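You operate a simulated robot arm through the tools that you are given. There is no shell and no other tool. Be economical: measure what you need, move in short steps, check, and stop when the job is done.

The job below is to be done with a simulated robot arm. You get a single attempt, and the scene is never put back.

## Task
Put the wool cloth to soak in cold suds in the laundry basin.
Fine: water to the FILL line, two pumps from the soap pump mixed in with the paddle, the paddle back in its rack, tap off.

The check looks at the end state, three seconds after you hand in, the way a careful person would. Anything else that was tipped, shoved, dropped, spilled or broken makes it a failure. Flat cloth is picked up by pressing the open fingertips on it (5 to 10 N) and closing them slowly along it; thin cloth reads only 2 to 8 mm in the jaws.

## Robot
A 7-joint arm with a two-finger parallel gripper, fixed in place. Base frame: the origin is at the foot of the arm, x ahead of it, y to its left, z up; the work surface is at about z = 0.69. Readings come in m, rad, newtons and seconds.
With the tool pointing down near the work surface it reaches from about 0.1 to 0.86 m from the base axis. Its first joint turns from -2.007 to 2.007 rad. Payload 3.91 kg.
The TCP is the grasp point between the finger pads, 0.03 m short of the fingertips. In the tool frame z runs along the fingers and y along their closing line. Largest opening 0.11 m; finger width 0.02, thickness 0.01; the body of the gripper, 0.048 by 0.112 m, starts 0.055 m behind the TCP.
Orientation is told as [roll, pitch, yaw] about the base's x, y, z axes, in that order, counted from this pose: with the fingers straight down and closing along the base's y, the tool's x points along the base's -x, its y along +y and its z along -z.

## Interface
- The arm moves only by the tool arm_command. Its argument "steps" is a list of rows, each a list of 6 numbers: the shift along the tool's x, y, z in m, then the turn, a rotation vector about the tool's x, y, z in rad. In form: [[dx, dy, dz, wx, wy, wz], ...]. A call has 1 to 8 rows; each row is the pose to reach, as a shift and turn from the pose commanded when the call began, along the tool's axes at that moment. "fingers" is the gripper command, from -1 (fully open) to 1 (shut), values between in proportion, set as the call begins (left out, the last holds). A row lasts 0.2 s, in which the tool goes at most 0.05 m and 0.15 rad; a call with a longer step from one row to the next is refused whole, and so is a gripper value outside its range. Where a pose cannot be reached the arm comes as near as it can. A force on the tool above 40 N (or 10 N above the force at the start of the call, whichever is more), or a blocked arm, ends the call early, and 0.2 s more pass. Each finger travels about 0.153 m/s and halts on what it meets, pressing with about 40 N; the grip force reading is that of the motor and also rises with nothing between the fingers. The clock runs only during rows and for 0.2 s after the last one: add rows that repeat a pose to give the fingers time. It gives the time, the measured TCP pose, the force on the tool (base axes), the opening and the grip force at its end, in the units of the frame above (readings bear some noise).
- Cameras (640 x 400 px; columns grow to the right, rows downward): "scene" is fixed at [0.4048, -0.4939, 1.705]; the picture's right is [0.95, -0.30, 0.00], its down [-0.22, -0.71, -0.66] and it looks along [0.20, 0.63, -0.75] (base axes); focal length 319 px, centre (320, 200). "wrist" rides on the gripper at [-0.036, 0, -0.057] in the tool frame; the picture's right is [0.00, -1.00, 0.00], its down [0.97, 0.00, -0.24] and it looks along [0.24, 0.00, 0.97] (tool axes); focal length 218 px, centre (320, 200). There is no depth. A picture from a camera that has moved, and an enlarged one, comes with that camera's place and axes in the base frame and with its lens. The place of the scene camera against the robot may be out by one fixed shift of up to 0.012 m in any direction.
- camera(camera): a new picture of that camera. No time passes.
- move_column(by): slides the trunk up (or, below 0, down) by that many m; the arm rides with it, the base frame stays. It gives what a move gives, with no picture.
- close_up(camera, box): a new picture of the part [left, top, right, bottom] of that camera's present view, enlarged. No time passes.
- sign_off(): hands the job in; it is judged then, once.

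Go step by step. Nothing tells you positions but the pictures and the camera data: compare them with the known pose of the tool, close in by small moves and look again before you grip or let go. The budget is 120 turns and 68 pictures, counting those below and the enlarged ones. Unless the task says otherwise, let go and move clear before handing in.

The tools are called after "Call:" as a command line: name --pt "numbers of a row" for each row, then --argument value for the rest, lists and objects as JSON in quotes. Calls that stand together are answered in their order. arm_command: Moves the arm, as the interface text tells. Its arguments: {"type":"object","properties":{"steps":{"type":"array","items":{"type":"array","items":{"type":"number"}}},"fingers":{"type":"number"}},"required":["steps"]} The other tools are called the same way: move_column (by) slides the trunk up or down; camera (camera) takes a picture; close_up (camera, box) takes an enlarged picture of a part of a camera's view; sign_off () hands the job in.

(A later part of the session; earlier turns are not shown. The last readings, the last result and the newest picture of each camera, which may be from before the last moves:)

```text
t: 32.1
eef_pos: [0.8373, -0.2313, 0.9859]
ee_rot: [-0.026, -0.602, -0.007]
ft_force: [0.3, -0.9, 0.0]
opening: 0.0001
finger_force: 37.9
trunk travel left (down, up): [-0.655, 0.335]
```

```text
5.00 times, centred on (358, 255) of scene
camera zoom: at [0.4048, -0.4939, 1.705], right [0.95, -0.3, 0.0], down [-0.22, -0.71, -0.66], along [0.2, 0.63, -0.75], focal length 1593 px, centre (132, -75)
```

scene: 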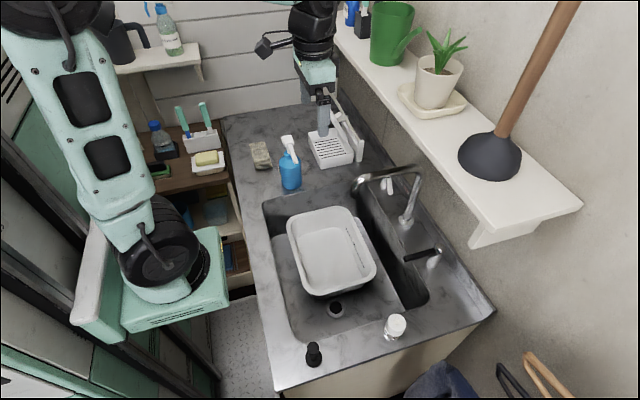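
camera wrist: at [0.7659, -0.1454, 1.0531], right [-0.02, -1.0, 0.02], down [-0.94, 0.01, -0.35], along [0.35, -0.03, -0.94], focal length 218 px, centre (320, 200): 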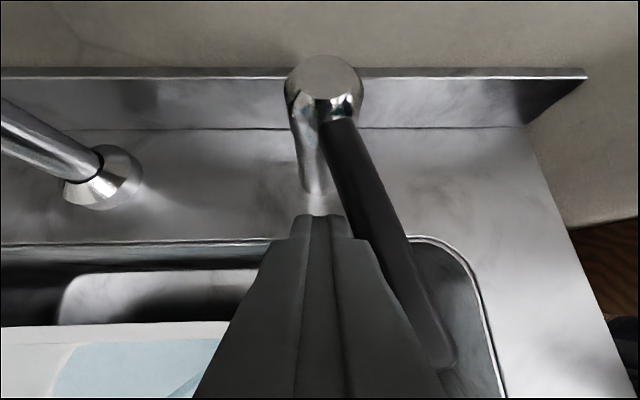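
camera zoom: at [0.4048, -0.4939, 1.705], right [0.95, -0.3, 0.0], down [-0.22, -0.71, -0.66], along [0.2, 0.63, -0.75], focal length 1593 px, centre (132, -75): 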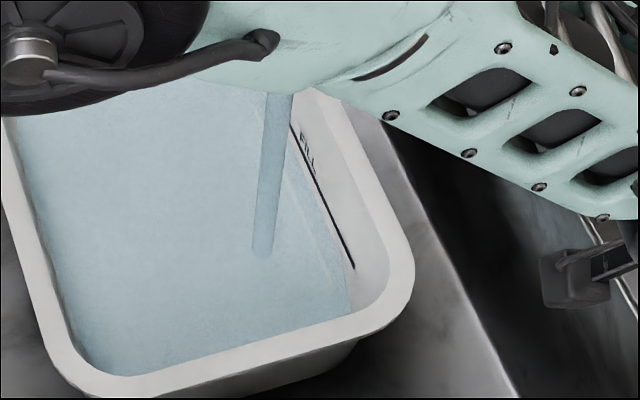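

Close: about 3 s left. One more 1.8 s wait.

Call:
arm_command --pt "0 0 0 0 0 0" --pt "0 0 0 0 0 0" --pt "0 0 0 0 0 0" --pt "0 0 0 0 0 0" --pt "0 0 0 0 0 0" --pt "0 0 0 0 0 0" --pt "0 0 0 0 0 0"

Call:
close_up --camera "scene" --box '[345, 225, 375, 275]'

```text
t: 33.8
eef_pos: [0.8383, -0.2294, 0.9849]
ee_rot: [-0.025, -0.6, -0.01]
ft_force: [-1.0, -0.1, 0.1]
opening: 0.0004
finger_force: 38.2
trunk travel left (down, up): [-0.655, 0.335]
```

```text
8.00 times, centred on (360, 250) of scene
camera zoom: at [0.4048, -0.4939, 1.705], right [0.95, -0.3, 0.0], down [-0.22, -0.71, -0.66], along [0.2, 0.63, -0.75], focal length 2549 px, centre (0, -200)
```

zoom: 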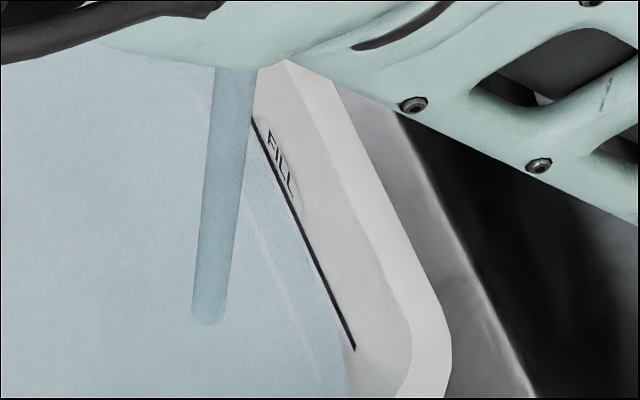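

The surface is just under the line. Closing the lever now.

Call:
arm_command --pt "0.0256 0.018 -0.0175 0 0 0" --pt "0.0421 0.032 -0.0288 0 0 0" --pt "0.0536 0.051 -0.0367 0 0 0" --pt "0.0561 0.06 -0.0384 0 0 0" --pt "0.0561 0.066 -0.0384 0 0 0"

Call:
close_up --camera "scene" --box '[325, 195, 385, 285]'

Call:
camera --camera "wrist"

```text
t: 35.0
eef_pos: [0.7698, -0.1709, 0.9838]
ee_rot: [-0.027, -0.601, -0.015]
ft_force: [6.2, -31.1, -5.7]
opening: 0.0
finger_force: 37.5
trunk travel left (down, up): [-0.655, 0.335]
```

```text
4.44 times, centred on (355, 240) of scene
camera zoom: at [0.4048, -0.4939, 1.705], right [0.95, -0.3, 0.0], down [-0.22, -0.71, -0.66], along [0.2, 0.63, -0.75], focal length 1416 px, centre (164, 22)
```

zoom: 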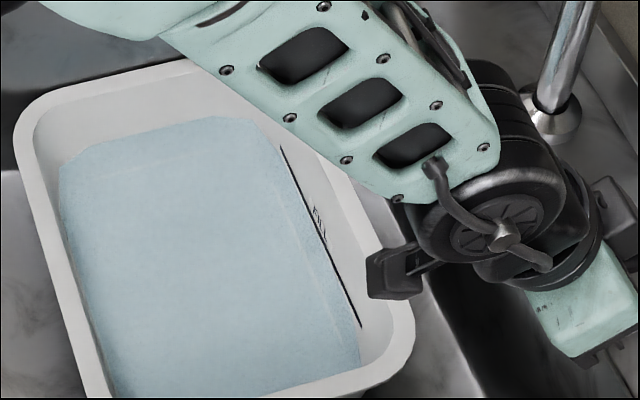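

```text
23 pictures are left
camera wrist: at [0.768, -0.1689, 1.0504], right [-0.03, -1.0, 0.02], down [-0.94, 0.02, -0.35], along [0.35, -0.03, -0.94], focal length 218 px, centre (320, 200)
```

wrist: 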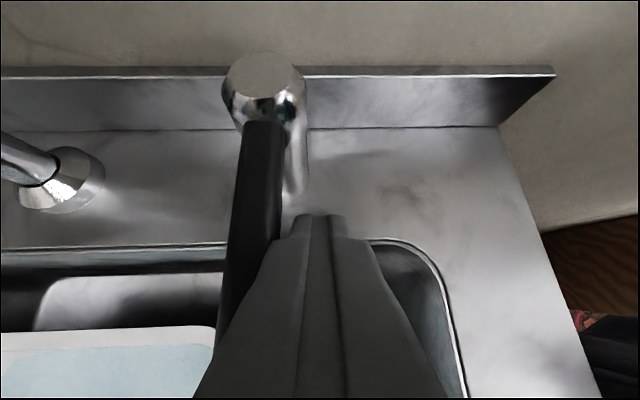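

Tap closed, stream stopped, water at the line. Now I back away from the lever and head for the pump (head ≈ (0.543, 0.288), top z≈1.09).

Call:
arm_command --pt "0 -0.015 0 0 0 0" --pt "0 -0.018 -0.04 0 0 0" --pt "0 -0.018 -0.085 0 0.0 0" --pt "0 -0.018 -0.13 0 0.1 0" --pt "0.01 -0.01 -0.17 0 0.22 0" --pt "0.035 0.01 -0.2 0 0.36 0" --pt "0.06 0.035 -0.22 0 0.48 0" --pt "0.07 0.06 -0.23 0 0.6 0"

```text
t: 36.8
eef_pos: [0.585, -0.0973, 1.1327]
ee_rot: [-0.019, 0.001, -0.022]
ft_force: [-0.1, -0.3, -0.2]
opening: 0.0
finger_force: 37.8
trunk travel left (down, up): [-0.655, 0.335]
```

Call:
arm_command --pt "0.04 0.0 -0.028 0 0 0" --pt "0.055 0.045 -0.04 0 0 0" --pt "0.055 0.094 -0.04 0 0 0" --pt "0.055 0.143 -0.04 0 0 0" --pt "0.055 0.192 -0.04 0 0 0" --pt "0.055 0.241 -0.04 0 0 0" --pt "0.055 0.29 -0.04 0 0 0" --pt "0.055 0.335 -0.04 0.02 0 0"

Call:
camera --camera "wrist"

```text
t: 38.5
eef_pos: [0.5365, 0.2406, 1.1641]
ee_rot: [-0.038, -0.001, -0.022]
ft_force: [0.2, 0.1, 0.3]
opening: 0.0
finger_force: 37.7
trunk travel left (down, up): [-0.655, 0.335]
```

```text
22 pictures are left
camera wrist: at [0.5725, 0.2419, 1.2211], right [-0.02, -1.0, 0.04], down [-0.97, 0.03, 0.24], along [-0.24, -0.03, -0.97], focal length 218 px, centre (320, 200)
```

wrist: 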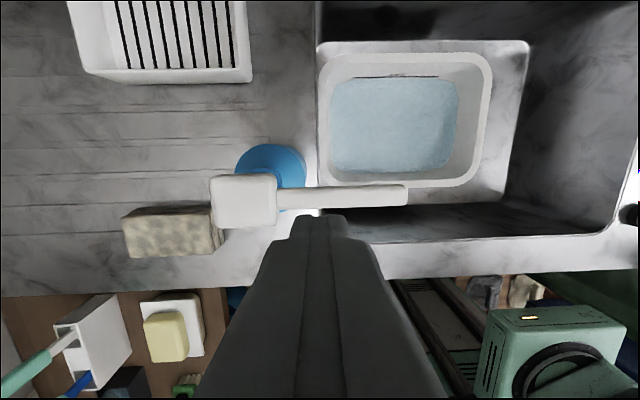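

The spout tip (≈(0.538, 0.178)) hangs just inside the basin's edge over the water. Moving over the pump head and pressing down once.

Call:
arm_command --pt "-0.004 0.0455 0 -0.038 0 0.02" --pt "-0.004 0.0455 0.02 -0.038 0 0.02" --pt "-0.004 0.0455 0.035 -0.038 0 0.02" --pt "-0.004 0.0455 0.045 -0.038 0 0.02" --pt "-0.004 0.0455 0.052 -0.038 0 0.02" --pt "-0.004 0.0455 0.059 -0.038 0 0.02" --pt "-0.004 0.0455 0.066 -0.038 0 0.02"

Call:
camera --camera "scene"

```text
t: 40.1
eef_pos: [0.5425, 0.2837, 1.0993]
ee_rot: [0.001, -0.006, -0.041]
ft_force: [2.9, 1.8, 12.1]
opening: 0.0
finger_force: 37.6
trunk travel left (down, up): [-0.655, 0.335]
```

```text
21 pictures are left
```

scene: 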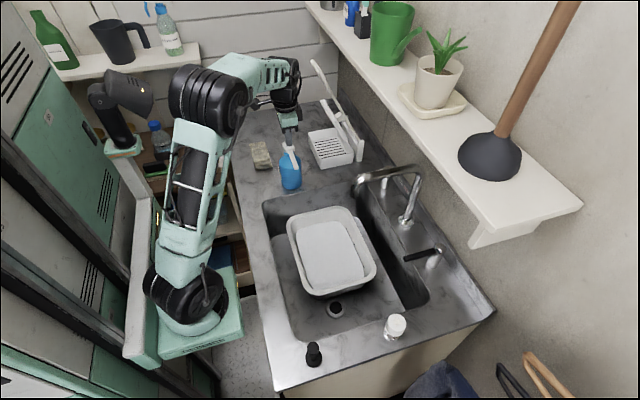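

12 N and still yielding. I'll press to the bottom of the stroke.

Call:
arm_command --pt "0 0 0.006 0 0 0" --pt "0 0 0.012 0 0 0" --pt "0 0 0.016 0 0 0" --pt "0 0 0.02 0 0 0"

Call:
close_up --camera "scene" --box '[240, 110, 400, 300]'

```text
t: 40.6
eef_pos: [0.5431, 0.2835, 1.0968]
ee_rot: [0.01, -0.012, -0.042]
ft_force: [-4.7, -8.7, 25.9]
opening: 0.0
finger_force: 37.5
trunk travel left (down, up): [-0.655, 0.335]
stopped in row 2: the force on the tool passed its limit (the readings are from after the stop); the commanded pose is now the measured one
```

```text
2.11 times, centred on (320, 205) of scene
camera zoom: at [0.4048, -0.4939, 1.705], right [0.95, -0.3, 0.0], down [-0.22, -0.71, -0.66], along [0.2, 0.63, -0.75], focal length 671 px, centre (320, 190)
```

zoom: 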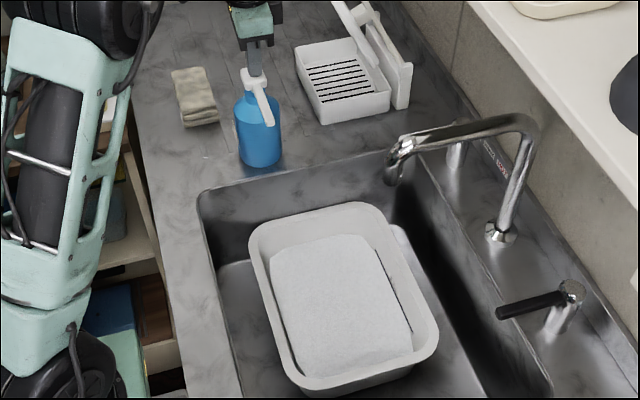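

The pump bottomed out and the bottle stands steady; the water has turned whitish, so the first dose is in. Full release, then a second press.

Call:
arm_command --pt "0 0 -0.03 0 0 0" --pt "0 0 -0.05 0 0 0" --pt "0 0 -0.05 0 0 0" --pt "0 0 -0.05 0 0 0"

Call:
close_up --camera "wrist" --box '[180, 30, 520, 250]'

```text
t: 41.6
eef_pos: [0.5428, 0.2833, 1.1447]
ee_rot: [0.004, -0.007, -0.041]
ft_force: [-0.2, -0.3, 0.6]
opening: 0.0002
finger_force: 37.9
trunk travel left (down, up): [-0.655, 0.335]
```

```text
1.82 times, centred on (350, 140) of wrist
camera zoom: at [0.5787, 0.282, 1.2017], right [-0.04, -1.0, 0.0], down [-0.97, 0.04, 0.23], along [-0.23, 0.01, -0.97], focal length 397 px, centre (266, 309)
```

zoom: 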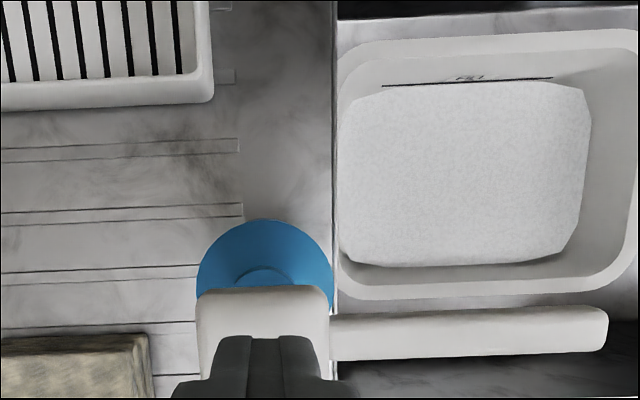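

Surface is sudsy after dose one. Second press.

Call:
arm_command --pt "0 0 0.02 0 0 0" --pt "0 0 0.032 0 0 0" --pt "0 0 0.04 0 0 0" --pt "0 0 0.046 0 0 0" --pt "0 0 0.049 0 0 0"

Call:
arm_command --pt "0 0 -0.03 0 0 0" --pt "0 0 -0.07 0 0 0" --pt "0 0 -0.11 0 0 0" --pt "0 0 -0.11 0 0 0"

Call:
close_up --camera "scene" --box '[240, 110, 400, 300]'

```text
t: 42.9
eef_pos: [0.5429, 0.2829, 1.0989]
ee_rot: [0.006, -0.011, -0.043]
ft_force: [0.3, -5.9, 21.9]
opening: 0.0001
finger_force: 37.9
trunk travel left (down, up): [-0.655, 0.335]
```

```text
t: 43.9
eef_pos: [0.543, 0.283, 1.2048]
ee_rot: [0.004, -0.007, -0.041]
ft_force: [0.2, 0.7, -0.2]
opening: 0.0001
finger_force: 38.2
trunk travel left (down, up): [-0.655, 0.335]
```

```text
2.11 times, centred on (320, 205) of scene
camera zoom: at [0.4048, -0.4939, 1.705], right [0.95, -0.3, 0.0], down [-0.22, -0.71, -0.66], along [0.2, 0.63, -0.75], focal length 671 px, centre (320, 190)
```

zoom: 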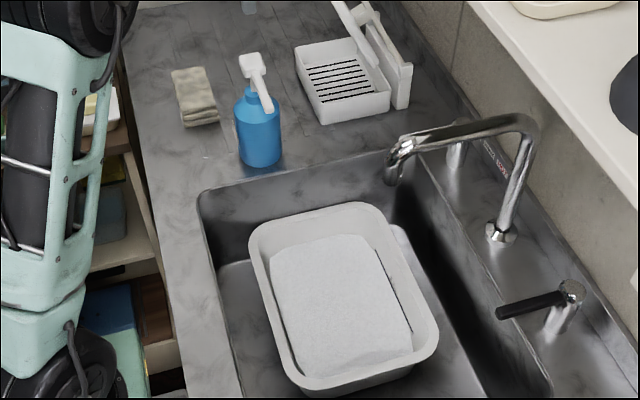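

Both pumps delivered. Next the paddle: its T-bar is about (0.68, 0.40, 1.235) along y, rod sloping down toward +x. I'll turn the gripper 90° with fingers part open and raise it in front of the bar.

Call:
arm_command --fingers -0.2 --pt "0.01 0.015 -0.015 0 0 0.148" --pt "0.02 0.03 -0.03 0 0 0.296" --pt "0.03 0.045 -0.045 0 0 0.444" --pt "0.04 0.06 -0.06 0 0 0.592" --pt "0.05 0.075 -0.075 0 0 0.74" --pt "0.055 0.09 -0.09 0 0 0.888" --pt "0.06 0.105 -0.105 0 0 1.036" --pt "0.06 0.117 -0.115 0 0 1.184"

```text
t: 45.6
eef_pos: [0.4841, 0.3915, 1.3113]
ee_rot: [0.011, 0.001, -1.129]
ft_force: [-0.3, 0.5, -0.1]
opening: 0.066
finger_force: 0.0
out of reach, approached as far as the arm can: row 8
trunk travel left (down, up): [-0.655, 0.335]
```

Call:
arm_command --pt "0 0 0.01 0 0 0.147" --pt "0 0 0.02 0 0 0.294" --pt "0 0 0.02 0 0 0.441"

Call:
arm_command --pt "0 0 0 -0.14 0 0" --pt "0 0 0 -0.28 0 0" --pt "0 0 0 -0.42 0 0" --pt "0 0 0 -0.52 0 0" --pt "0 0 0 -0.52 0 0"

Call:
camera --camera "wrist"

```text
t: 46.5
eef_pos: [0.4838, 0.3926, 1.2911]
ee_rot: [0.008, 0.007, -1.57]
ft_force: [0.5, 1.1, 0.9]
opening: 0.066
finger_force: 0.1
trunk travel left (down, up): [-0.655, 0.335]
```

```text
t: 47.6
eef_pos: [0.4846, 0.3937, 1.2911]
ee_rot: [0.531, 0.006, -1.569]
ft_force: [0.1, 0.1, 0.2]
opening: 0.0659
finger_force: 0.1
trunk travel left (down, up): [-0.655, 0.335]
```

```text
17 pictures are left
camera wrist: at [0.4562, 0.3557, 1.3403], right [-0.86, 0.0, -0.51], down [-0.12, 0.97, 0.21], along [0.49, 0.25, -0.84], focal length 218 px, centre (320, 200)
```

wrist: 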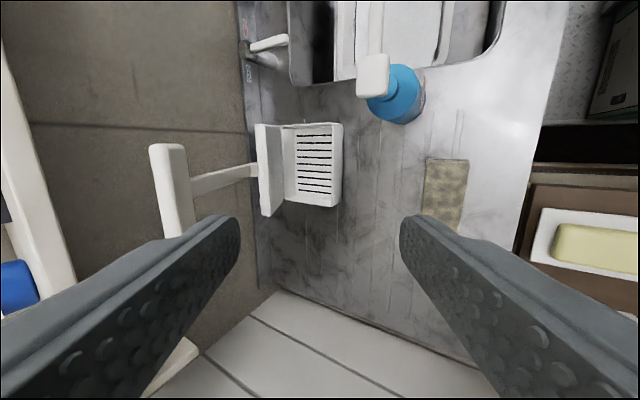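

Bar confirmed near (0.68, 0.40, 1.235). Moving to a pre-grasp along the rod's axis, keeping clear of the shelf front (x≈0.73).

Call:
arm_command --pt "0.002 0.035 0.005 0 0 0" --pt "0.004 0.07 0.015 0 0 0" --pt "0.006 0.105 0.035 0 0 0" --pt "0.008 0.135 0.052 0 0 0" --pt "0.008 0.135 0.052 0 0 0"

Call:
camera --camera "wrist"

```text
t: 48.9
eef_pos: [0.6274, 0.3951, 1.3101]
ee_rot: [0.527, 0.005, -1.57]
ft_force: [0.3, 1.5, -0.2]
opening: 0.0661
finger_force: 0.1
out of reach, approached as far as the arm can: row 4, 5
trunk travel left (down, up): [-0.655, 0.335]
```

```text
16 pictures are left
camera wrist: at [0.5984, 0.3585, 1.3596], right [-0.86, 0.0, -0.5], down [-0.12, 0.97, 0.21], along [0.49, 0.25, -0.84], focal length 218 px, centre (320, 200)
```

wrist: 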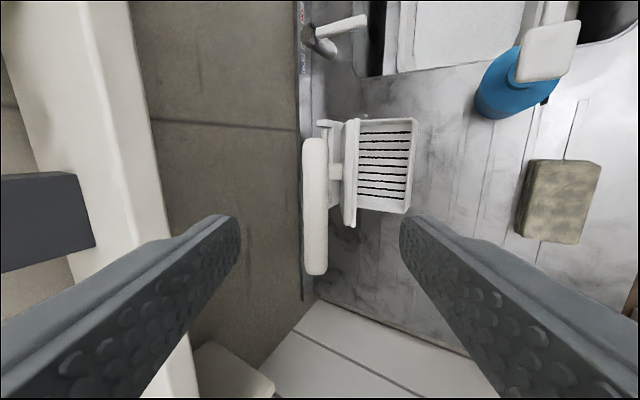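

The bar sits centred between the fingers. Advancing along the tool axis about 8 cm.

Call:
arm_command --pt "0.002 0.003 0.025 0 0 0" --pt "0.003 0.006 0.05 0 0 0" --pt "0.004 0.006 0.07 0 0 0" --pt "0.004 0.006 0.082 0 0 0" --pt "0.004 0.006 0.082 0 0 0"

Call:
camera --camera "wrist"

```text
t: 50.0
eef_pos: [0.6722, 0.4002, 1.2427]
ee_rot: [0.528, 0.007, -1.567]
ft_force: [0.0, -0.4, -1.1]
opening: 0.066
finger_force: 0.0
trunk travel left (down, up): [-0.655, 0.335]
```

```text
15 pictures are left
camera wrist: at [0.644, 0.3636, 1.2911], right [-0.86, 0.0, -0.5], down [-0.12, 0.97, 0.21], along [0.49, 0.25, -0.84], focal length 218 px, centre (320, 200)
```

wrist: 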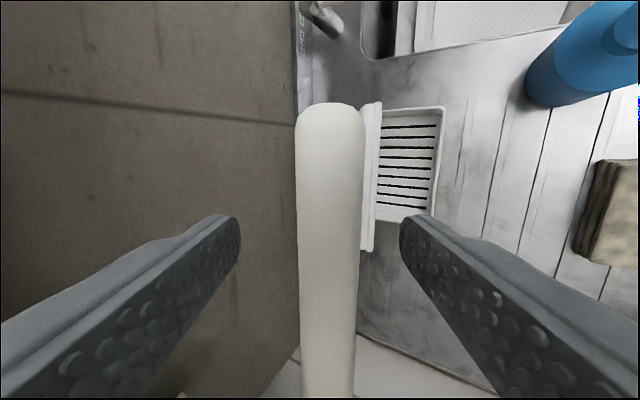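

The bar lies between the pads, 3 mm off-centre. Centering and closing.

Call:
arm_command --fingers 0.5 --pt "0 -0.003 0 0 0 0" --pt "0 -0.003 0 0 0 0"

Call:
arm_command --fingers 1 --pt "0 0 0 0 0 0" --pt "0 0 0 0 0 0" --pt "0 0 0 0 0 0"

```text
t: 50.6
eef_pos: [0.6693, 0.4013, 1.241]
ee_rot: [0.529, 0.007, -1.568]
ft_force: [-0.7, 0.1, -1.2]
opening: 0.0276
finger_force: 0.0
trunk travel left (down, up): [-0.655, 0.335]
```

```text
t: 51.5
eef_pos: [0.67, 0.4016, 1.2422]
ee_rot: [0.527, 0.005, -1.568]
ft_force: [-6.2, -1.3, -1.0]
opening: 0.0164
finger_force: 45.5
trunk travel left (down, up): [-0.655, 0.335]
```

Gripped at 16 mm. A small vertical test lift.

Call:
arm_command --pt "0 0.0025 -0.0043 0 0 0" --pt "0 0.005 -0.0086 0 0 0" --pt "0 0.0076 -0.013 0 0 0" --pt "0 0.0076 -0.013 0 0 0"

Call:
close_up --camera "scene" --box '[290, 50, 390, 170]'

```text
t: 52.1
eef_pos: [0.6689, 0.4011, 1.2415]
ee_rot: [0.511, -0.007, -1.574]
ft_force: [0.4, 0.8, -12.2]
opening: 0.016
finger_force: 44.6
trunk travel left (down, up): [-0.655, 0.335]
stopped in row 3: the force on the tool passed its limit (the readings are from after the stop); the commanded pose is now the measured one
```

```text
3.33 times, centred on (340, 110) of scene
camera zoom: at [0.4048, -0.4939, 1.705], right [0.95, -0.3, 0.0], down [-0.22, -0.71, -0.66], along [0.2, 0.63, -0.75], focal length 1062 px, centre (253, 500)
```

zoom: 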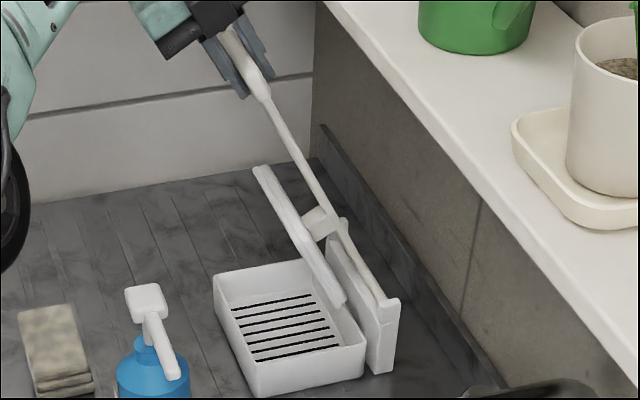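

Straight up is blocked; the holder seems inclined like the rod. Trying a small pull along the rod's axis instead.

Call:
arm_command --pt "0 0 -0.004 0 0 0" --pt "0 0 -0.008 0 0 0" --pt "0 0 -0.012 0 0 0" --pt "0 0 -0.016 0 0 0" --pt "0 0 -0.02 0 0 0"

```text
t: 52.7
eef_pos: [0.6684, 0.4008, 1.242]
ee_rot: [0.506, -0.013, -1.578]
ft_force: [4.8, 2.1, -14.7]
opening: 0.0156
finger_force: 45.2
trunk travel left (down, up): [-0.655, 0.335]
stopped in row 2: the force on the tool passed its limit (the readings are from after the stop); the commanded pose is now the measured one
```

Blocked as well. I need a clearer look at what holds it.

Call:
close_up --camera "scene" --box '[318, 85, 363, 165]'

```text
5.00 times, centred on (340, 125) of scene
camera zoom: at [0.4048, -0.4939, 1.705], right [0.95, -0.3, 0.0], down [-0.22, -0.71, -0.66], along [0.2, 0.63, -0.75], focal length 1593 px, centre (218, 575)
```

zoom: 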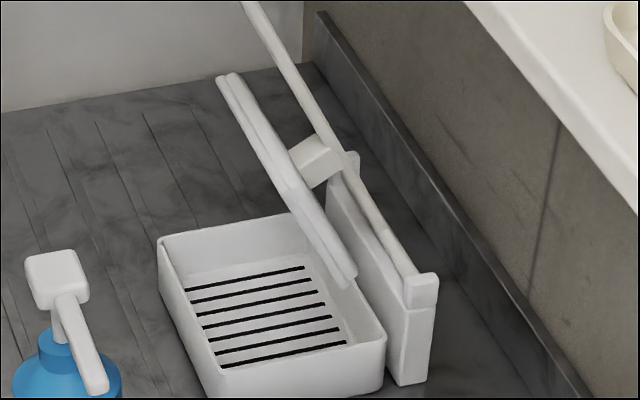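

The rod appears joined to its stand, so this may not be the paddle at all. I'll check the two teal-handled tools in the white holder on the side table.

Call:
close_up --camera "scene" --box '[135, 80, 265, 200]'

```text
3.33 times, centred on (200, 140) of scene
camera zoom: at [0.4048, -0.4939, 1.705], right [0.95, -0.3, 0.0], down [-0.22, -0.71, -0.66], along [0.2, 0.63, -0.75], focal length 1062 px, centre (720, 400)
```

zoom: 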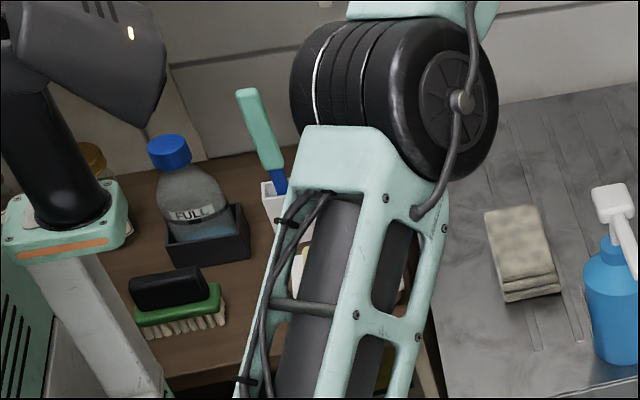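

Hidden by the arm. Before letting go, a quick test: does this bar give at all sideways or toward −x?

Call:
arm_command --pt "0 -0.004 0 0 0 0" --pt "0 -0.008 0 0 0 0" --pt "0 -0.012 0 0 0 0"

Call:
arm_command --pt "0.004 0 0 0 0 0" --pt "0.008 0 0 0 0 0" --pt "0.012 0 0 0 0 0"

```text
t: 53.5
eef_pos: [0.6589, 0.401, 1.236]
ee_rot: [0.51, -0.012, -1.579]
ft_force: [17.9, 4.9, -19.5]
opening: 0.0159
finger_force: 45.8
trunk travel left (down, up): [-0.655, 0.335]
```

```text
t: 54.1
eef_pos: [0.6632, 0.4008, 1.2388]
ee_rot: [0.511, -0.025, -1.588]
ft_force: [6.8, -11.5, -4.8]
opening: 0.0157
finger_force: 45.2
trunk travel left (down, up): [-0.655, 0.335]
stopped in row 3: the force on the tool passed its limit (the readings are from after the stop); the commanded pose is now the measured one
```

It doesn't give in any direction: this is a fixed fitting, not the paddle. Letting go, backing out, and going to look at the teal-handled tools in the white holder.

Call:
arm_command --fingers -0.2 --pt "0 0 0 0 0 0" --pt "0 0.004 0 0 0 0" --pt "0 0.004 -0.03 0 0 0" --pt "0 0.0 -0.07 0 0 0" --pt "0 -0.03 -0.1 0 0 0" --pt "0 -0.075 -0.115 0 0 0" --pt "0 -0.115 -0.115 0 0 0"

```text
t: 55.7
eef_pos: [0.515, 0.44, 1.3036]
ee_rot: [0.508, -0.021, -1.586]
ft_force: [0.4, -1.1, -0.3]
opening: 0.0661
finger_force: 0.1
out of reach, approached as far as the arm can: row 4, 6, 7
trunk travel left (down, up): [-0.655, 0.335]
```

Call:
arm_command --pt "0.01 -0.041 -0.007 0.1 0 0" --pt "0.02 -0.082 -0.014 0.2 0 0" --pt "0.03 -0.123 -0.021 0.3 0 0" --pt "0.04 -0.164 -0.028 0.4 0 0" --pt "0.05 -0.205 -0.036 0.508 0 0" --pt "0.06 -0.244 -0.044 0.508 0 0" --pt "0.06 -0.244 -0.044 0.508 0 0"

Call:
camera --camera "wrist"

```text
t: 57.1
eef_pos: [0.415, 0.4701, 1.2233]
ee_rot: [0.005, -0.021, -1.795]
ft_force: [0.9, -0.3, -0.5]
opening: 0.0657
finger_force: 0.0
out of reach, approached as far as the arm can: row 1
trunk travel left (down, up): [-0.655, 0.335]
stopped in row 7: the arm was blocked; the commanded pose is now the measured one
```

```text
11 pictures are left
camera wrist: at [0.4063, 0.437, 1.2802], right [-0.98, 0.22, 0.0], down [0.22, 0.95, 0.22], along [0.05, 0.21, -0.98], focal length 218 px, centre (320, 200)
```

wrist: 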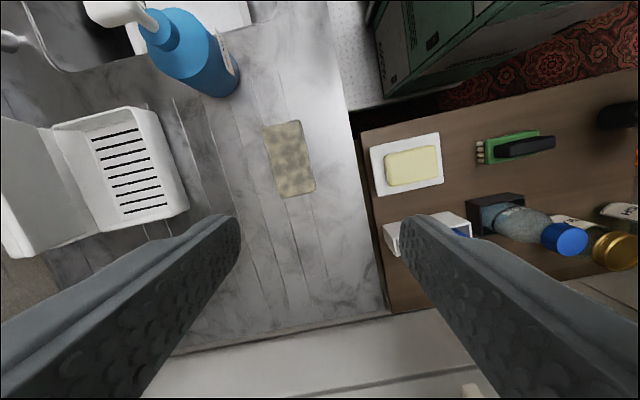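

The holder is hidden behind a finger. I'll untwist the wrist and open fully to get it in view between the fingers.

Call:
arm_command --fingers -1 --pt "0.002 -0.008 0 0 0 -0.149" --pt "0.004 -0.016 0 0 0 -0.298" --pt "0.006 -0.024 0 0 0 -0.447" --pt "0.008 -0.032 0 0 0 -0.596" --pt "0.01 -0.04 0 0 0 -0.745" --pt "0.012 -0.048 0 0 0 -0.894" --pt "0.014 -0.056 0 0 0 -1.043" --pt "0.016 -0.065 0 0 0 -1.192"

Call:
camera --camera "wrist"

```text
t: 58.9
eef_pos: [0.346, 0.5045, 1.2088]
ee_rot: [-0.015, -0.012, -0.599]
ft_force: [0.6, -0.6, 0.2]
opening: 0.1099
finger_force: 0.0
out of reach, approached as far as the arm can: row 8
trunk travel left (down, up): [-0.655, 0.335]
```

```text
10 pictures are left
camera wrist: at [0.3766, 0.4851, 1.2668], right [-0.56, -0.83, 0.02], down [-0.8, 0.55, 0.23], along [-0.2, 0.12, -0.97], focal length 218 px, centre (320, 200)
```

wrist: 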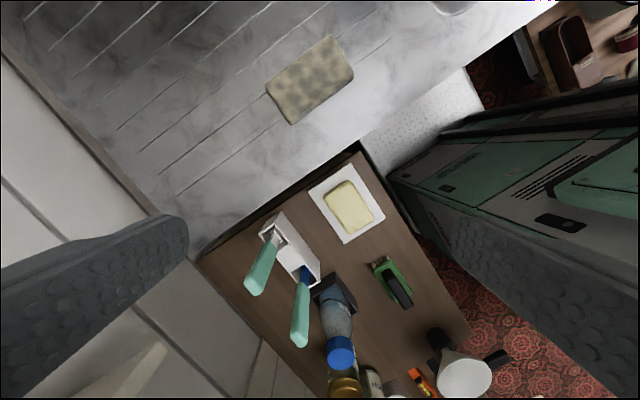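

Call:
close_up --camera "wrist" --box '[230, 200, 350, 360]'

```text
2.50 times, centred on (290, 280) of wrist
camera zoom: at [0.3766, 0.4851, 1.2668], right [-0.56, -0.83, 0.02], down [-0.8, 0.55, 0.23], along [-0.2, 0.12, -0.97], focal length 546 px, centre (395, 0)
```

zoom: 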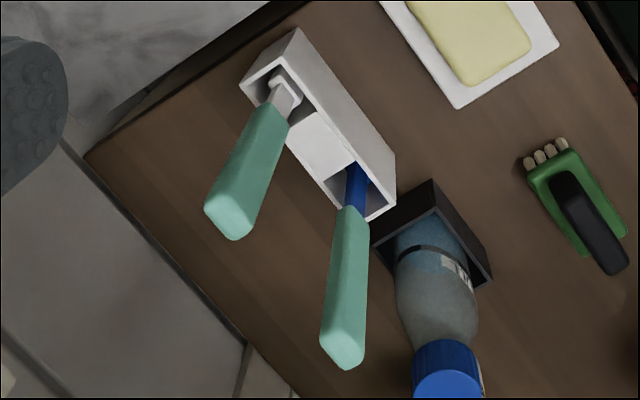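

Call:
close_up --camera "wrist" --box '[255, 208, 330, 290]'

```text
4.88 times, centred on (292, 249) of wrist
camera zoom: at [0.3766, 0.4851, 1.2668], right [-0.56, -0.83, 0.02], down [-0.8, 0.55, 0.23], along [-0.2, 0.12, -0.97], focal length 1065 px, centre (454, -39)
```

zoom: 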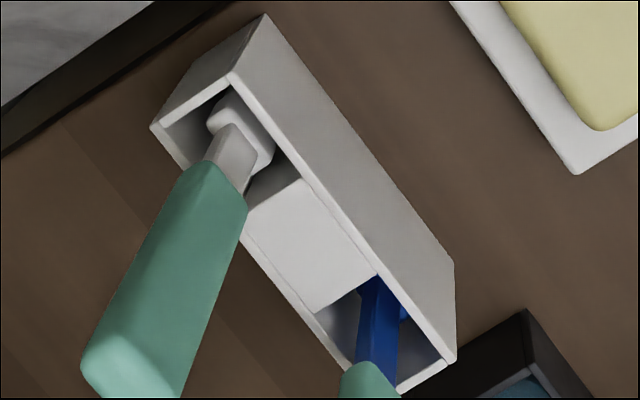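

There are two tools in this box: one white-necked with a flat rounded blade, one blue. The box with sockets is the rack. I'll go above the white-bladed tool (handle top ≈ (0.309, 0.60, 1.085), leaning) and look.

Call:
arm_command --pt "0.015 0.012 0.005 0 0 -0.149" --pt "0.032 0.024 0.012 0 0 -0.298" --pt "0.05 0.037 0.025 0 0 -0.447" --pt "0.068 0.05 0.039 0 0 -0.596" --pt "0.068 0.05 0.039 0 0 -0.596"

Call:
arm_command --pt "0 0 0 -0.11 0.06 0" --pt "0 0 0 -0.22 0.117 0" --pt "0 0 0 -0.22 0.117 0"

Call:
camera --camera "wrist"

```text
t: 60.1
eef_pos: [0.326, 0.5377, 1.146]
ee_rot: [-0.02, -0.001, -0.004]
ft_force: [-0.2, -0.4, -0.5]
opening: 0.1099
finger_force: 0.1
out of reach, approached as far as the arm can: row 1, 2, 3, 4, 5
trunk travel left (down, up): [-0.655, 0.335]
```

```text
t: 60.9
eef_pos: [0.3329, 0.5708, 1.1601]
ee_rot: [0.199, 0.116, 0.007]
ft_force: [0.9, -0.1, 0.3]
opening: 0.11
finger_force: 0.1
out of reach, approached as far as the arm can: row 1, 2, 3
trunk travel left (down, up): [-0.655, 0.335]
```

```text
7 pictures are left
camera wrist: at [0.3745, 0.5601, 1.2113], right [-0.02, -0.98, -0.2], down [-0.94, -0.05, 0.35], along [-0.35, 0.19, -0.92], focal length 218 px, centre (320, 200)
```

wrist: 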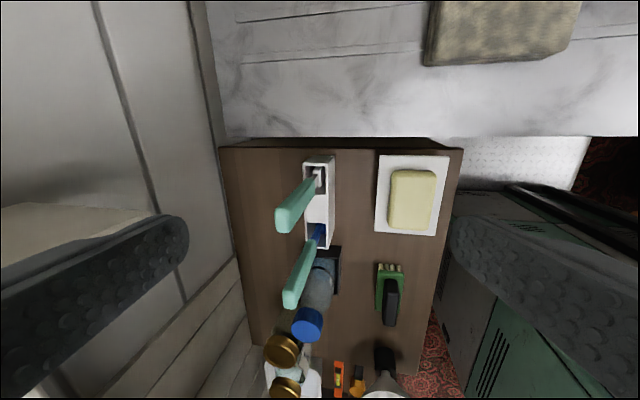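

The handle tops are about (0.295, 0.62, 1.06) for white and (0.21, 0.62, 1.055) for blue. The wrist is near its limit in this yaw, so I'll turn it the comfortable way (closing along x).

Call:
arm_command --pt "0 0 -0.005 0.018 0.03 -0.144" --pt "0 0 -0.01 0.035 0.059 -0.288" --pt "0 0 -0.01 0.053 0.089 -0.433" --pt "0 0 -0.01 0.07 0.118 -0.577" --pt "0 0 -0.01 0.088 0.148 -0.722" --pt "0 0 -0.01 0.105 0.177 -0.866" --pt "0 0 -0.01 0.123 0.207 -1.01" --pt "0 0 -0.01 0.141 0.236 -1.155"

Call:
arm_command --pt "0 0 0 0.05 -0.075 -0.11" --pt "0 0 0 0.1 -0.15 -0.22" --pt "0 0 0 0.15 -0.226 -0.33" --pt "0 0 0 0.15 -0.226 -0.37" --pt "0 0 0 0.15 -0.226 -0.37"

```text
t: 62.7
eef_pos: [0.3147, 0.5257, 1.1508]
ee_rot: [0.199, 0.118, 1.196]
ft_force: [-0.7, -0.2, 0.9]
opening: 0.1101
finger_force: 0.0
out of reach, approached as far as the arm can: row 1, 2, 3, 4, 5, 6, 7, 8
trunk travel left (down, up): [-0.655, 0.335]
```

```text
t: 63.9
eef_pos: [0.3231, 0.5631, 1.1659]
ee_rot: [0.039, -0.151, 1.532]
ft_force: [0.6, -0.2, -0.1]
opening: 0.11
finger_force: 0.0
out of reach, approached as far as the arm can: row 1, 2, 3, 4, 5
trunk travel left (down, up): [-0.655, 0.335]
```

The reach is limited by trunk height; raising the trunk 0.12 and then coming down over the handle.

Call:
move_column --by 0.12

Call:
arm_command --pt "0 0 0.02 0 0 0" --pt "-0.015 0.01 0.05 0 0 0" --pt "-0.03 0.022 0.09 0 0 0" --pt "-0.04 0.022 0.12 0 0 0" --pt "-0.04 0.022 0.12 0 0 0"

Call:
camera --camera "wrist"

```text
t: 65.4
eef_pos: [0.3226, 0.5632, 1.2852]
ee_rot: [0.041, -0.15, 1.533]
ft_force: [-0.4, -0.1, 0.8]
opening: 0.1101
finger_force: 0.0
trunk travel left (down, up): [-0.775, 0.215]
```

```text
t: 66.6
eef_pos: [0.2969, 0.6087, 1.169]
ee_rot: [0.039, -0.152, 1.531]
ft_force: [0.2, 0.4, -0.2]
opening: 0.11
finger_force: 0.1
out of reach, approached as far as the arm can: row 1, 3, 4, 5
trunk travel left (down, up): [-0.775, 0.215]
```

```text
6 pictures are left
camera wrist: at [0.2995, 0.6356, 1.2308], right [1.0, -0.03, -0.04], down [-0.03, -1.0, 0.09], along [-0.04, -0.09, -1.0], focal length 218 px, centre (320, 200)
```

wrist: 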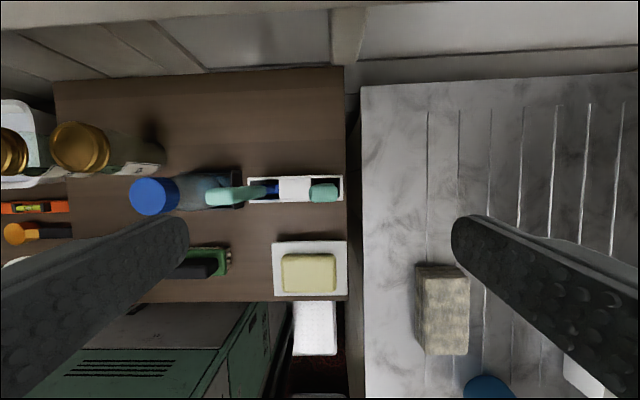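

The handle stands nearly vertical at (0.297, 0.626). Straightening the tool and descending over it.

Call:
arm_command --fingers -0.25 --pt "0.002 -0.002 0.03 0.02 0.075 0" --pt "0.0044 -0.005 0.06 0.039 0.15 0" --pt "0.0044 -0.005 0.09 0.039 0.15 0" --pt "0.0044 -0.005 0.12 0.039 0.15 0" --pt "0.0044 -0.005 0.138 0.039 0.15 0" --pt "0.0044 -0.005 0.138 0.039 0.15 0"

```text
t: 68.0
eef_pos: [0.2939, 0.5985, 1.0303]
ee_rot: [0.003, 0.0, 1.536]
ft_force: [-1.3, 0.1, -0.5]
opening: 0.0687
finger_force: 0.0
out of reach, approached as far as the arm can: row 1, 2, 3, 4, 5, 6
trunk travel left (down, up): [-0.775, 0.215]
```

The shoulder sits low, so more trunk height helps reach. Raising the trunk further, then descending again.

Call:
move_column --by 0.2

Call:
arm_command --pt "-0.008 -0.001 0.04 0 0 -0.03" --pt "-0.018 -0.002 0.08 0 0 -0.03" --pt "-0.027 -0.003 0.11 0 0 -0.03" --pt "-0.027 -0.003 0.11 0 0 -0.03"

Call:
camera --camera "wrist"

```text
t: 70.2
eef_pos: [0.2948, 0.5969, 1.2299]
ee_rot: [0.001, 0.001, 1.536]
ft_force: [0.5, 0.3, -0.3]
opening: 0.0688
finger_force: 0.0
trunk travel left (down, up): [-0.975, 0.015]
```

```text
t: 71.2
eef_pos: [0.2912, 0.5963, 1.1293]
ee_rot: [0.003, 0.0, 1.567]
ft_force: [-0.3, 0.1, -0.4]
opening: 0.0688
finger_force: 0.1
out of reach, approached as far as the arm can: row 1, 2, 3, 4
trunk travel left (down, up): [-0.975, 0.015]
```

```text
5 pictures are left
camera wrist: at [0.2912, 0.6324, 1.1868], right [1.0, -0.01, 0.0], down [0.0, -0.97, 0.24], along [0.0, -0.24, -0.97], focal length 218 px, centre (320, 200)
```

wrist: 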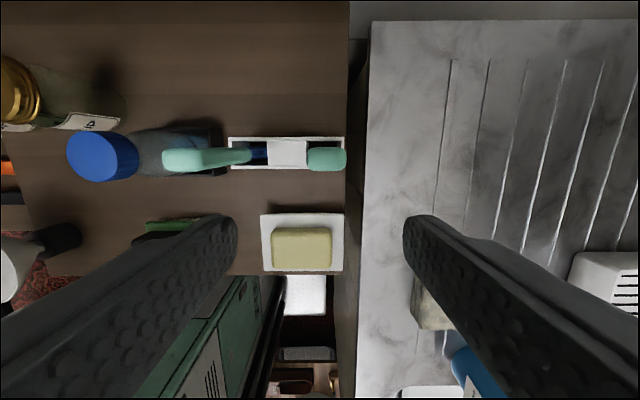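

Still a few cm short with the tool vertical; leaning the tool outward will gain the reach. Tilting 0.35 rad toward +y, then descending over the handle at (0.295, 0.626).

Call:
arm_command --pt "0 0 0 0 -0.12 0" --pt "0 0 0 0 -0.24 0" --pt "-0.015 0 0.0 0 -0.36 0" --pt "-0.03 -0.003 0.03 0 -0.36 0" --pt "-0.03 -0.004 0.06 0 -0.36 0" --pt "-0.03 -0.004 0.092 0 -0.36 0" --pt "-0.03 -0.004 0.092 0 -0.36 0"

```text
t: 72.8
eef_pos: [0.2938, 0.626, 1.0384]
ee_rot: [0.003, -0.361, 1.566]
ft_force: [-0.6, -0.3, 0.4]
opening: 0.0686
finger_force: 0.0
trunk travel left (down, up): [-0.975, 0.015]
```

Reached it. Closing on the handle.

Call:
arm_command --fingers 0.4 --pt "0 0 0 0 0 0" --pt "0 0 0 0 0 0"

Call:
arm_command --fingers 1 --pt "0 0 0 0 0 0" --pt "0 0 0 0 0 0" --pt "0 0 0 0 0 0"

```text
t: 73.4
eef_pos: [0.2932, 0.6273, 1.0404]
ee_rot: [0.001, -0.361, 1.566]
ft_force: [0.3, 0.4, 0.3]
opening: 0.0331
finger_force: 0.1
trunk travel left (down, up): [-0.975, 0.015]
```

```text
t: 74.2
eef_pos: [0.2947, 0.6278, 1.0401]
ee_rot: [0.002, -0.362, 1.564]
ft_force: [-0.7, -0.5, -1.0]
opening: 0.0232
finger_force: 39.8
trunk travel left (down, up): [-0.975, 0.015]
```

Gripped at 23 mm. Lifting straight up, watching the force.

Call:
arm_command --pt "-0.007 0 -0.0187 0 0 0" --pt "-0.0141 0 -0.0374 0 0 0" --pt "-0.0247 0 -0.0655 0 0 0" --pt "-0.0388 0 -0.103 0 0 0" --pt "-0.053 0 -0.14 0 0 0"

Call:
camera --camera "scene"

```text
t: 75.4
eef_pos: [0.2956, 0.6275, 1.1891]
ee_rot: [0.002, -0.36, 1.564]
ft_force: [1.0, 0.6, -0.2]
opening: 0.0235
finger_force: 39.8
trunk travel left (down, up): [-0.975, 0.015]
```

```text
4 pictures are left
```

scene: 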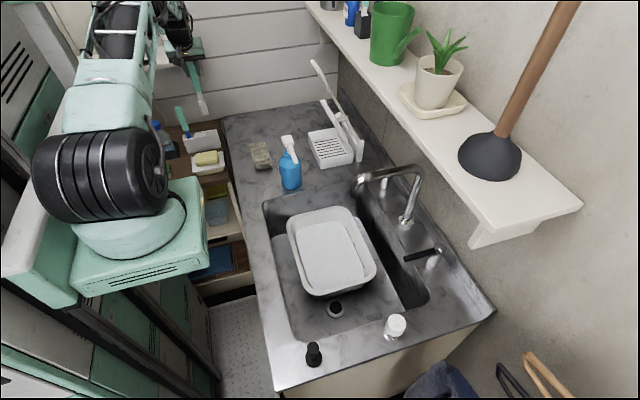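

Call:
close_up --camera "scene" --box '[165, 55, 235, 155]'

```text
4.00 times, centred on (200, 105) of scene
camera zoom: at [0.4048, -0.4939, 1.705], right [0.95, -0.3, 0.0], down [-0.22, -0.71, -0.66], along [0.2, 0.63, -0.75], focal length 1274 px, centre (800, 580)
```

zoom: 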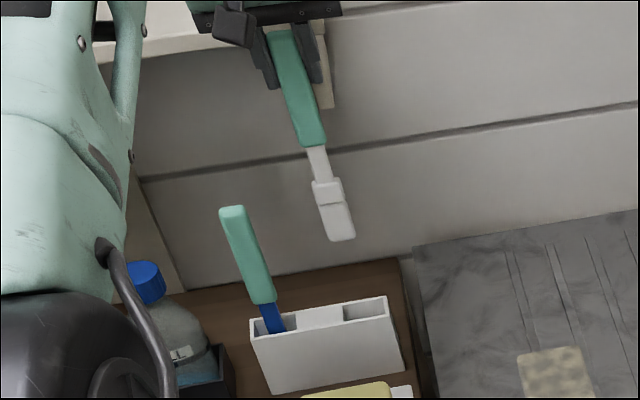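

It lifted out cleanly: a handle with a flat white blade, about 0.18 m below the grip. I'll carry it around the pump toward the basin, turning the wrist so the hand leans toward the robot.

Call:
arm_command --pt "0.0385 -0.0134 -0.0145 0.0497 0 0.132" --pt "0.077 -0.0268 -0.029 0.0994 0 0.264" --pt "0.1155 -0.0402 -0.0435 0.149 0 0.396" --pt "0.154 -0.0536 -0.058 0.199 0 0.528" --pt "0.1925 -0.067 -0.0725 0.2485 0 0.66" --pt "0.231 -0.0804 -0.087 0.298 0 0.792" --pt "0.2695 -0.0938 -0.1015 0.348 0 0.924" --pt "0.308 -0.1073 -0.1159 0.398 0 1.056"

```text
t: 76.5
eef_pos: [0.4515, 0.4162, 1.1755]
ee_rot: [-0.012, -0.342, 0.787]
ft_force: [0.7, 0.2, -1.7]
opening: 0.0233
finger_force: 40.2
trunk travel left (down, up): [-0.975, 0.015]
stopped in row 5: the arm was blocked; the commanded pose is now the measured one
```

Blocked partway (arm folded too tightly), but still clear of everything. Continuing straight along −y at x≈0.45, passing in front of the pump.

Call:
arm_command --pt "0.0295 -0.0313 -0.0105 0 0 0" --pt "0.059 -0.0625 -0.021 0 0 0" --pt "0.0886 -0.0938 -0.0315 0 0 0" --pt "0.1182 -0.125 -0.042 0 0 0" --pt "0.1477 -0.1563 -0.0525 0 0 0" --pt "0.1772 -0.1876 -0.063 0 0 0" --pt "0.2068 -0.2189 -0.0735 0 0 0"

```text
t: 78.1
eef_pos: [0.4648, 0.1325, 1.1785]
ee_rot: [0.0, -0.358, 0.801]
ft_force: [0.4, 0.3, -0.8]
opening: 0.0236
finger_force: 40.2
out of reach, approached as far as the arm can: row 7
trunk travel left (down, up): [-0.975, 0.015]
```

Call:
arm_command --pt "-0.0053 -0.0222 0.0127 0.047 0 0.125" --pt "-0.0107 -0.0444 0.0253 0.093 0 0.25" --pt "-0.016 -0.0665 0.038 0.14 0 0.3745" --pt "-0.0213 -0.0887 0.0507 0.187 0 0.5" --pt "-0.0267 -0.111 0.0633 0.233 0 0.624" --pt "-0.032 -0.1331 0.076 0.28 0 0.749" --pt "-0.032 -0.1331 0.076 0.28 0 0.749"

```text
t: 79.7
eef_pos: [0.6021, 0.0795, 1.1184]
ee_rot: [-0.004, -0.359, -0.002]
ft_force: [1.1, -0.2, -0.3]
opening: 0.0234
finger_force: 40.3
trunk travel left (down, up): [-0.975, 0.015]
```

Over the basin. Lowering the blade into the water, slow at the end.

Call:
arm_command --pt "0.013 0 0.042 0 0 0" --pt "0.026 0 0.084 0 0 0" --pt "0.039 0 0.126 0 0 0" --pt "0.051 0 0.166 0 0 0" --pt "0.057 0 0.186 0 0 0" --pt "0.062 0 0.2 0 0 0"

Call:
close_up --camera "scene" --box '[270, 180, 400, 310]'

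```text
t: 81.1
eef_pos: [0.6142, 0.078, 0.9096]
ee_rot: [-0.001, -0.358, -0.001]
ft_force: [-0.3, 0.6, -1.0]
opening: 0.0233
finger_force: 40.1
trunk travel left (down, up): [-0.975, 0.015]
```

```text
3.08 times, centred on (335, 245) of scene
camera zoom: at [0.4048, -0.4939, 1.705], right [0.95, -0.3, 0.0], down [-0.22, -0.71, -0.66], along [0.2, 0.63, -0.75], focal length 980 px, centre (274, 62)
```

zoom: 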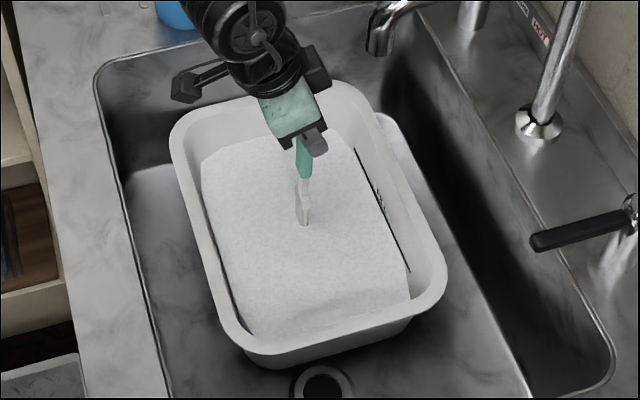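

The blade tip is about at the surface; going deeper slowly until submerged, sensing for the floor.

Call:
arm_command --pt "0.0025 0 0.0066 0 0 0" --pt "0.005 0 0.0131 0 0 0" --pt "0.0074 0 0.0197 0 0 0" --pt "0.0099 0 0.0262 0 0 0"

```text
t: 82.1
eef_pos: [0.6128, 0.0772, 0.88]
ee_rot: [-0.003, -0.357, 0.0]
ft_force: [-0.3, 0.2, 0.2]
opening: 0.0231
finger_force: 40.0
trunk travel left (down, up): [-0.975, 0.015]
```

No floor contact; the blade is immersed. Stirring in circles.

Call:
arm_command --pt "-0.0328 0 0.0123 0 0 0" --pt "-0.0164 0.028 0.0062 0 0 0" --pt "0.0164 0.028 -0.0062 0 0 0" --pt "0.0328 0 -0.0123 0 0 0" --pt "0.0164 -0.035 -0.0062 0 0 0" --pt "-0.0164 -0.035 0.0062 0 0 0" --pt "-0.0328 0 0.0123 0 0 0" --pt "-0.0164 0.028 0.0062 0 0 0"

Call:
arm_command --pt "0.0328 0 -0.0123 0 0 0" --pt "0.0492 -0.028 -0.0185 0 0 0" --pt "0.0328 -0.063 -0.0123 0 0 0" --pt "0.0 -0.063 0 0 0 0" --pt "-0.0164 -0.028 0.0062 0 0 0" --pt "0 0 0 0 0 0" --pt "0.0328 0 -0.0123 0 0 0" --pt "0.0492 -0.028 -0.0185 0 0 0"

Call:
arm_command --pt "-0.0164 -0.035 0.0062 0 0 0" --pt "-0.0492 -0.035 0.0185 0 0 0" --pt "-0.0656 0 0.0247 0 0 0" --pt "-0.0492 0.028 0.0185 0 0 0" --pt "-0.0164 0.028 0.0062 0 0 0" --pt "0 0 0 0 0 0" --pt "-0.0164 -0.035 0.0062 0 0 0" --pt "-0.0328 0 0.0123 0 0 0"

```text
t: 83.9
eef_pos: [0.6313, 0.1063, 0.8805]
ee_rot: [-0.004, -0.357, -0.002]
ft_force: [0.1, -0.2, -0.5]
opening: 0.0238
finger_force: 39.4
trunk travel left (down, up): [-0.975, 0.015]
```

```text
t: 85.7
eef_pos: [0.5785, 0.0784, 0.8808]
ee_rot: [-0.004, -0.357, -0.001]
ft_force: [-0.2, -0.6, -1.2]
opening: 0.0234
finger_force: 39.5
trunk travel left (down, up): [-0.975, 0.015]
```

```text
t: 87.5
eef_pos: [0.612, 0.076, 0.8813]
ee_rot: [-0.004, -0.359, -0.002]
ft_force: [-0.4, 0.1, 0.0]
opening: 0.0233
finger_force: 39.5
trunk travel left (down, up): [-0.975, 0.015]
```

The blade is flat (seen edge-on here), which fits a paddle. One more round of stirring, then a look at the suds.

Call:
arm_command --pt "-0.0328 0.0 0.0123 0 0 0" --pt "-0.0164 0.028 0.0062 0 0 0" --pt "0.0164 0.028 -0.0062 0 0 0" --pt "0.0328 0 -0.0123 0 0 0" --pt "0.0164 -0.035 -0.0062 0 0 0" --pt "-0.0164 -0.035 0.0062 0 0 0" --pt "-0.0328 0 0.0123 0 0 0" --pt "0 0 0 0 0 0"

Call:
arm_command --pt "-0.0328 0.0 0.0123 0 0 0" --pt "-0.0164 0.028 0.0062 0 0 0" --pt "0.0164 0.028 -0.0062 0 0 0" --pt "0.0328 0 -0.0123 0 0 0" --pt "0.0164 -0.035 -0.0062 0 0 0" --pt "-0.0164 -0.035 0.0062 0 0 0" --pt "-0.0328 0 0.0123 0 0 0" --pt "0 0 0 0 0 0"

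Call:
arm_command --pt "-0.016 0 -0.042 0 0 0" --pt "-0.032 0 -0.084 0 0 0" --pt "-0.048 0 -0.126 0 0 0" --pt "-0.064 0 -0.168 0 0 0" --pt "-0.08 0 -0.211 0 0 0" --pt "-0.08 0 -0.211 0 0 0"

```text
t: 89.3
eef_pos: [0.6132, 0.0759, 0.8795]
ee_rot: [-0.003, -0.359, 0.0]
ft_force: [0.8, 0.3, 0.5]
opening: 0.0232
finger_force: 40.1
trunk travel left (down, up): [-0.975, 0.015]
```

```text
t: 91.1
eef_pos: [0.6132, 0.0772, 0.8812]
ee_rot: [-0.002, -0.356, 0.0]
ft_force: [-0.1, 0.1, -0.2]
opening: 0.023
finger_force: 40.0
trunk travel left (down, up): [-0.975, 0.015]
```

```text
t: 92.5
eef_pos: [0.6126, 0.078, 1.1048]
ee_rot: [-0.003, -0.359, -0.001]
ft_force: [0.3, 0.5, -0.8]
opening: 0.0231
finger_force: 40.3
trunk travel left (down, up): [-0.975, 0.015]
```

Now returning the paddle along the same route, in reverse.

Call:
arm_command --pt "0.0188 0.009 -0.0202 -0.047 0 -0.125" --pt "0.0375 0.018 -0.0403 -0.094 0 -0.25" --pt "0.0563 0.027 -0.0605 -0.141 0 -0.3745" --pt "0.075 0.036 -0.0807 -0.188 0 -0.5" --pt "0.0938 0.045 -0.1008 -0.235 0 -0.624" --pt "0.1126 0.0545 -0.121 -0.282 0 -0.749" --pt "0.1126 0.0545 -0.121 -0.282 0 -0.749"

```text
t: 94.1
eef_pos: [0.4651, 0.1333, 1.1804]
ee_rot: [-0.001, -0.357, 0.802]
ft_force: [-0.2, -0.1, 0.2]
opening: 0.0231
finger_force: 40.2
trunk travel left (down, up): [-0.975, 0.015]
```

Call:
arm_command --pt "-0.026 0.0295 0.0097 0 0 0" --pt "-0.052 0.0589 0.0194 0 0 0" --pt "-0.078 0.0884 0.0291 0 0 0" --pt "-0.104 0.1179 0.0389 0 0 0" --pt "-0.13 0.1474 0.0486 0 0 0" --pt "-0.156 0.1768 0.0583 0 0 0" --pt "-0.182 0.2063 0.068 0 0 0"

```text
t: 95.7
eef_pos: [0.4878, 0.3987, 1.1796]
ee_rot: [-0.003, -0.355, 0.732]
ft_force: [-0.7, 0.1, -0.1]
opening: 0.0235
finger_force: 40.4
trunk travel left (down, up): [-0.975, 0.015]
```

Call:
arm_command --pt "-0.002 0.0428 -0.0015 -0.041 0 -0.111" --pt "-0.004 0.0855 -0.0031 -0.083 0 -0.223" --pt "-0.006 0.1283 -0.0046 -0.124 0 -0.334" --pt "-0.008 0.171 -0.0062 -0.165 0 -0.446" --pt "-0.01 0.2138 -0.0077 -0.206 0 -0.557" --pt "-0.012 0.2565 -0.0093 -0.248 0 -0.669" --pt "-0.0141 0.2993 -0.0108 -0.289 0 -0.78" --pt "-0.0141 0.2993 -0.0108 -0.289 0 -0.78"

```text
t: 97.5
eef_pos: [0.2459, 0.6335, 1.1941]
ee_rot: [-0.003, -0.353, 1.631]
ft_force: [0.9, -0.1, -0.7]
opening: 0.023
finger_force: 39.6
trunk travel left (down, up): [-0.975, 0.015]
```

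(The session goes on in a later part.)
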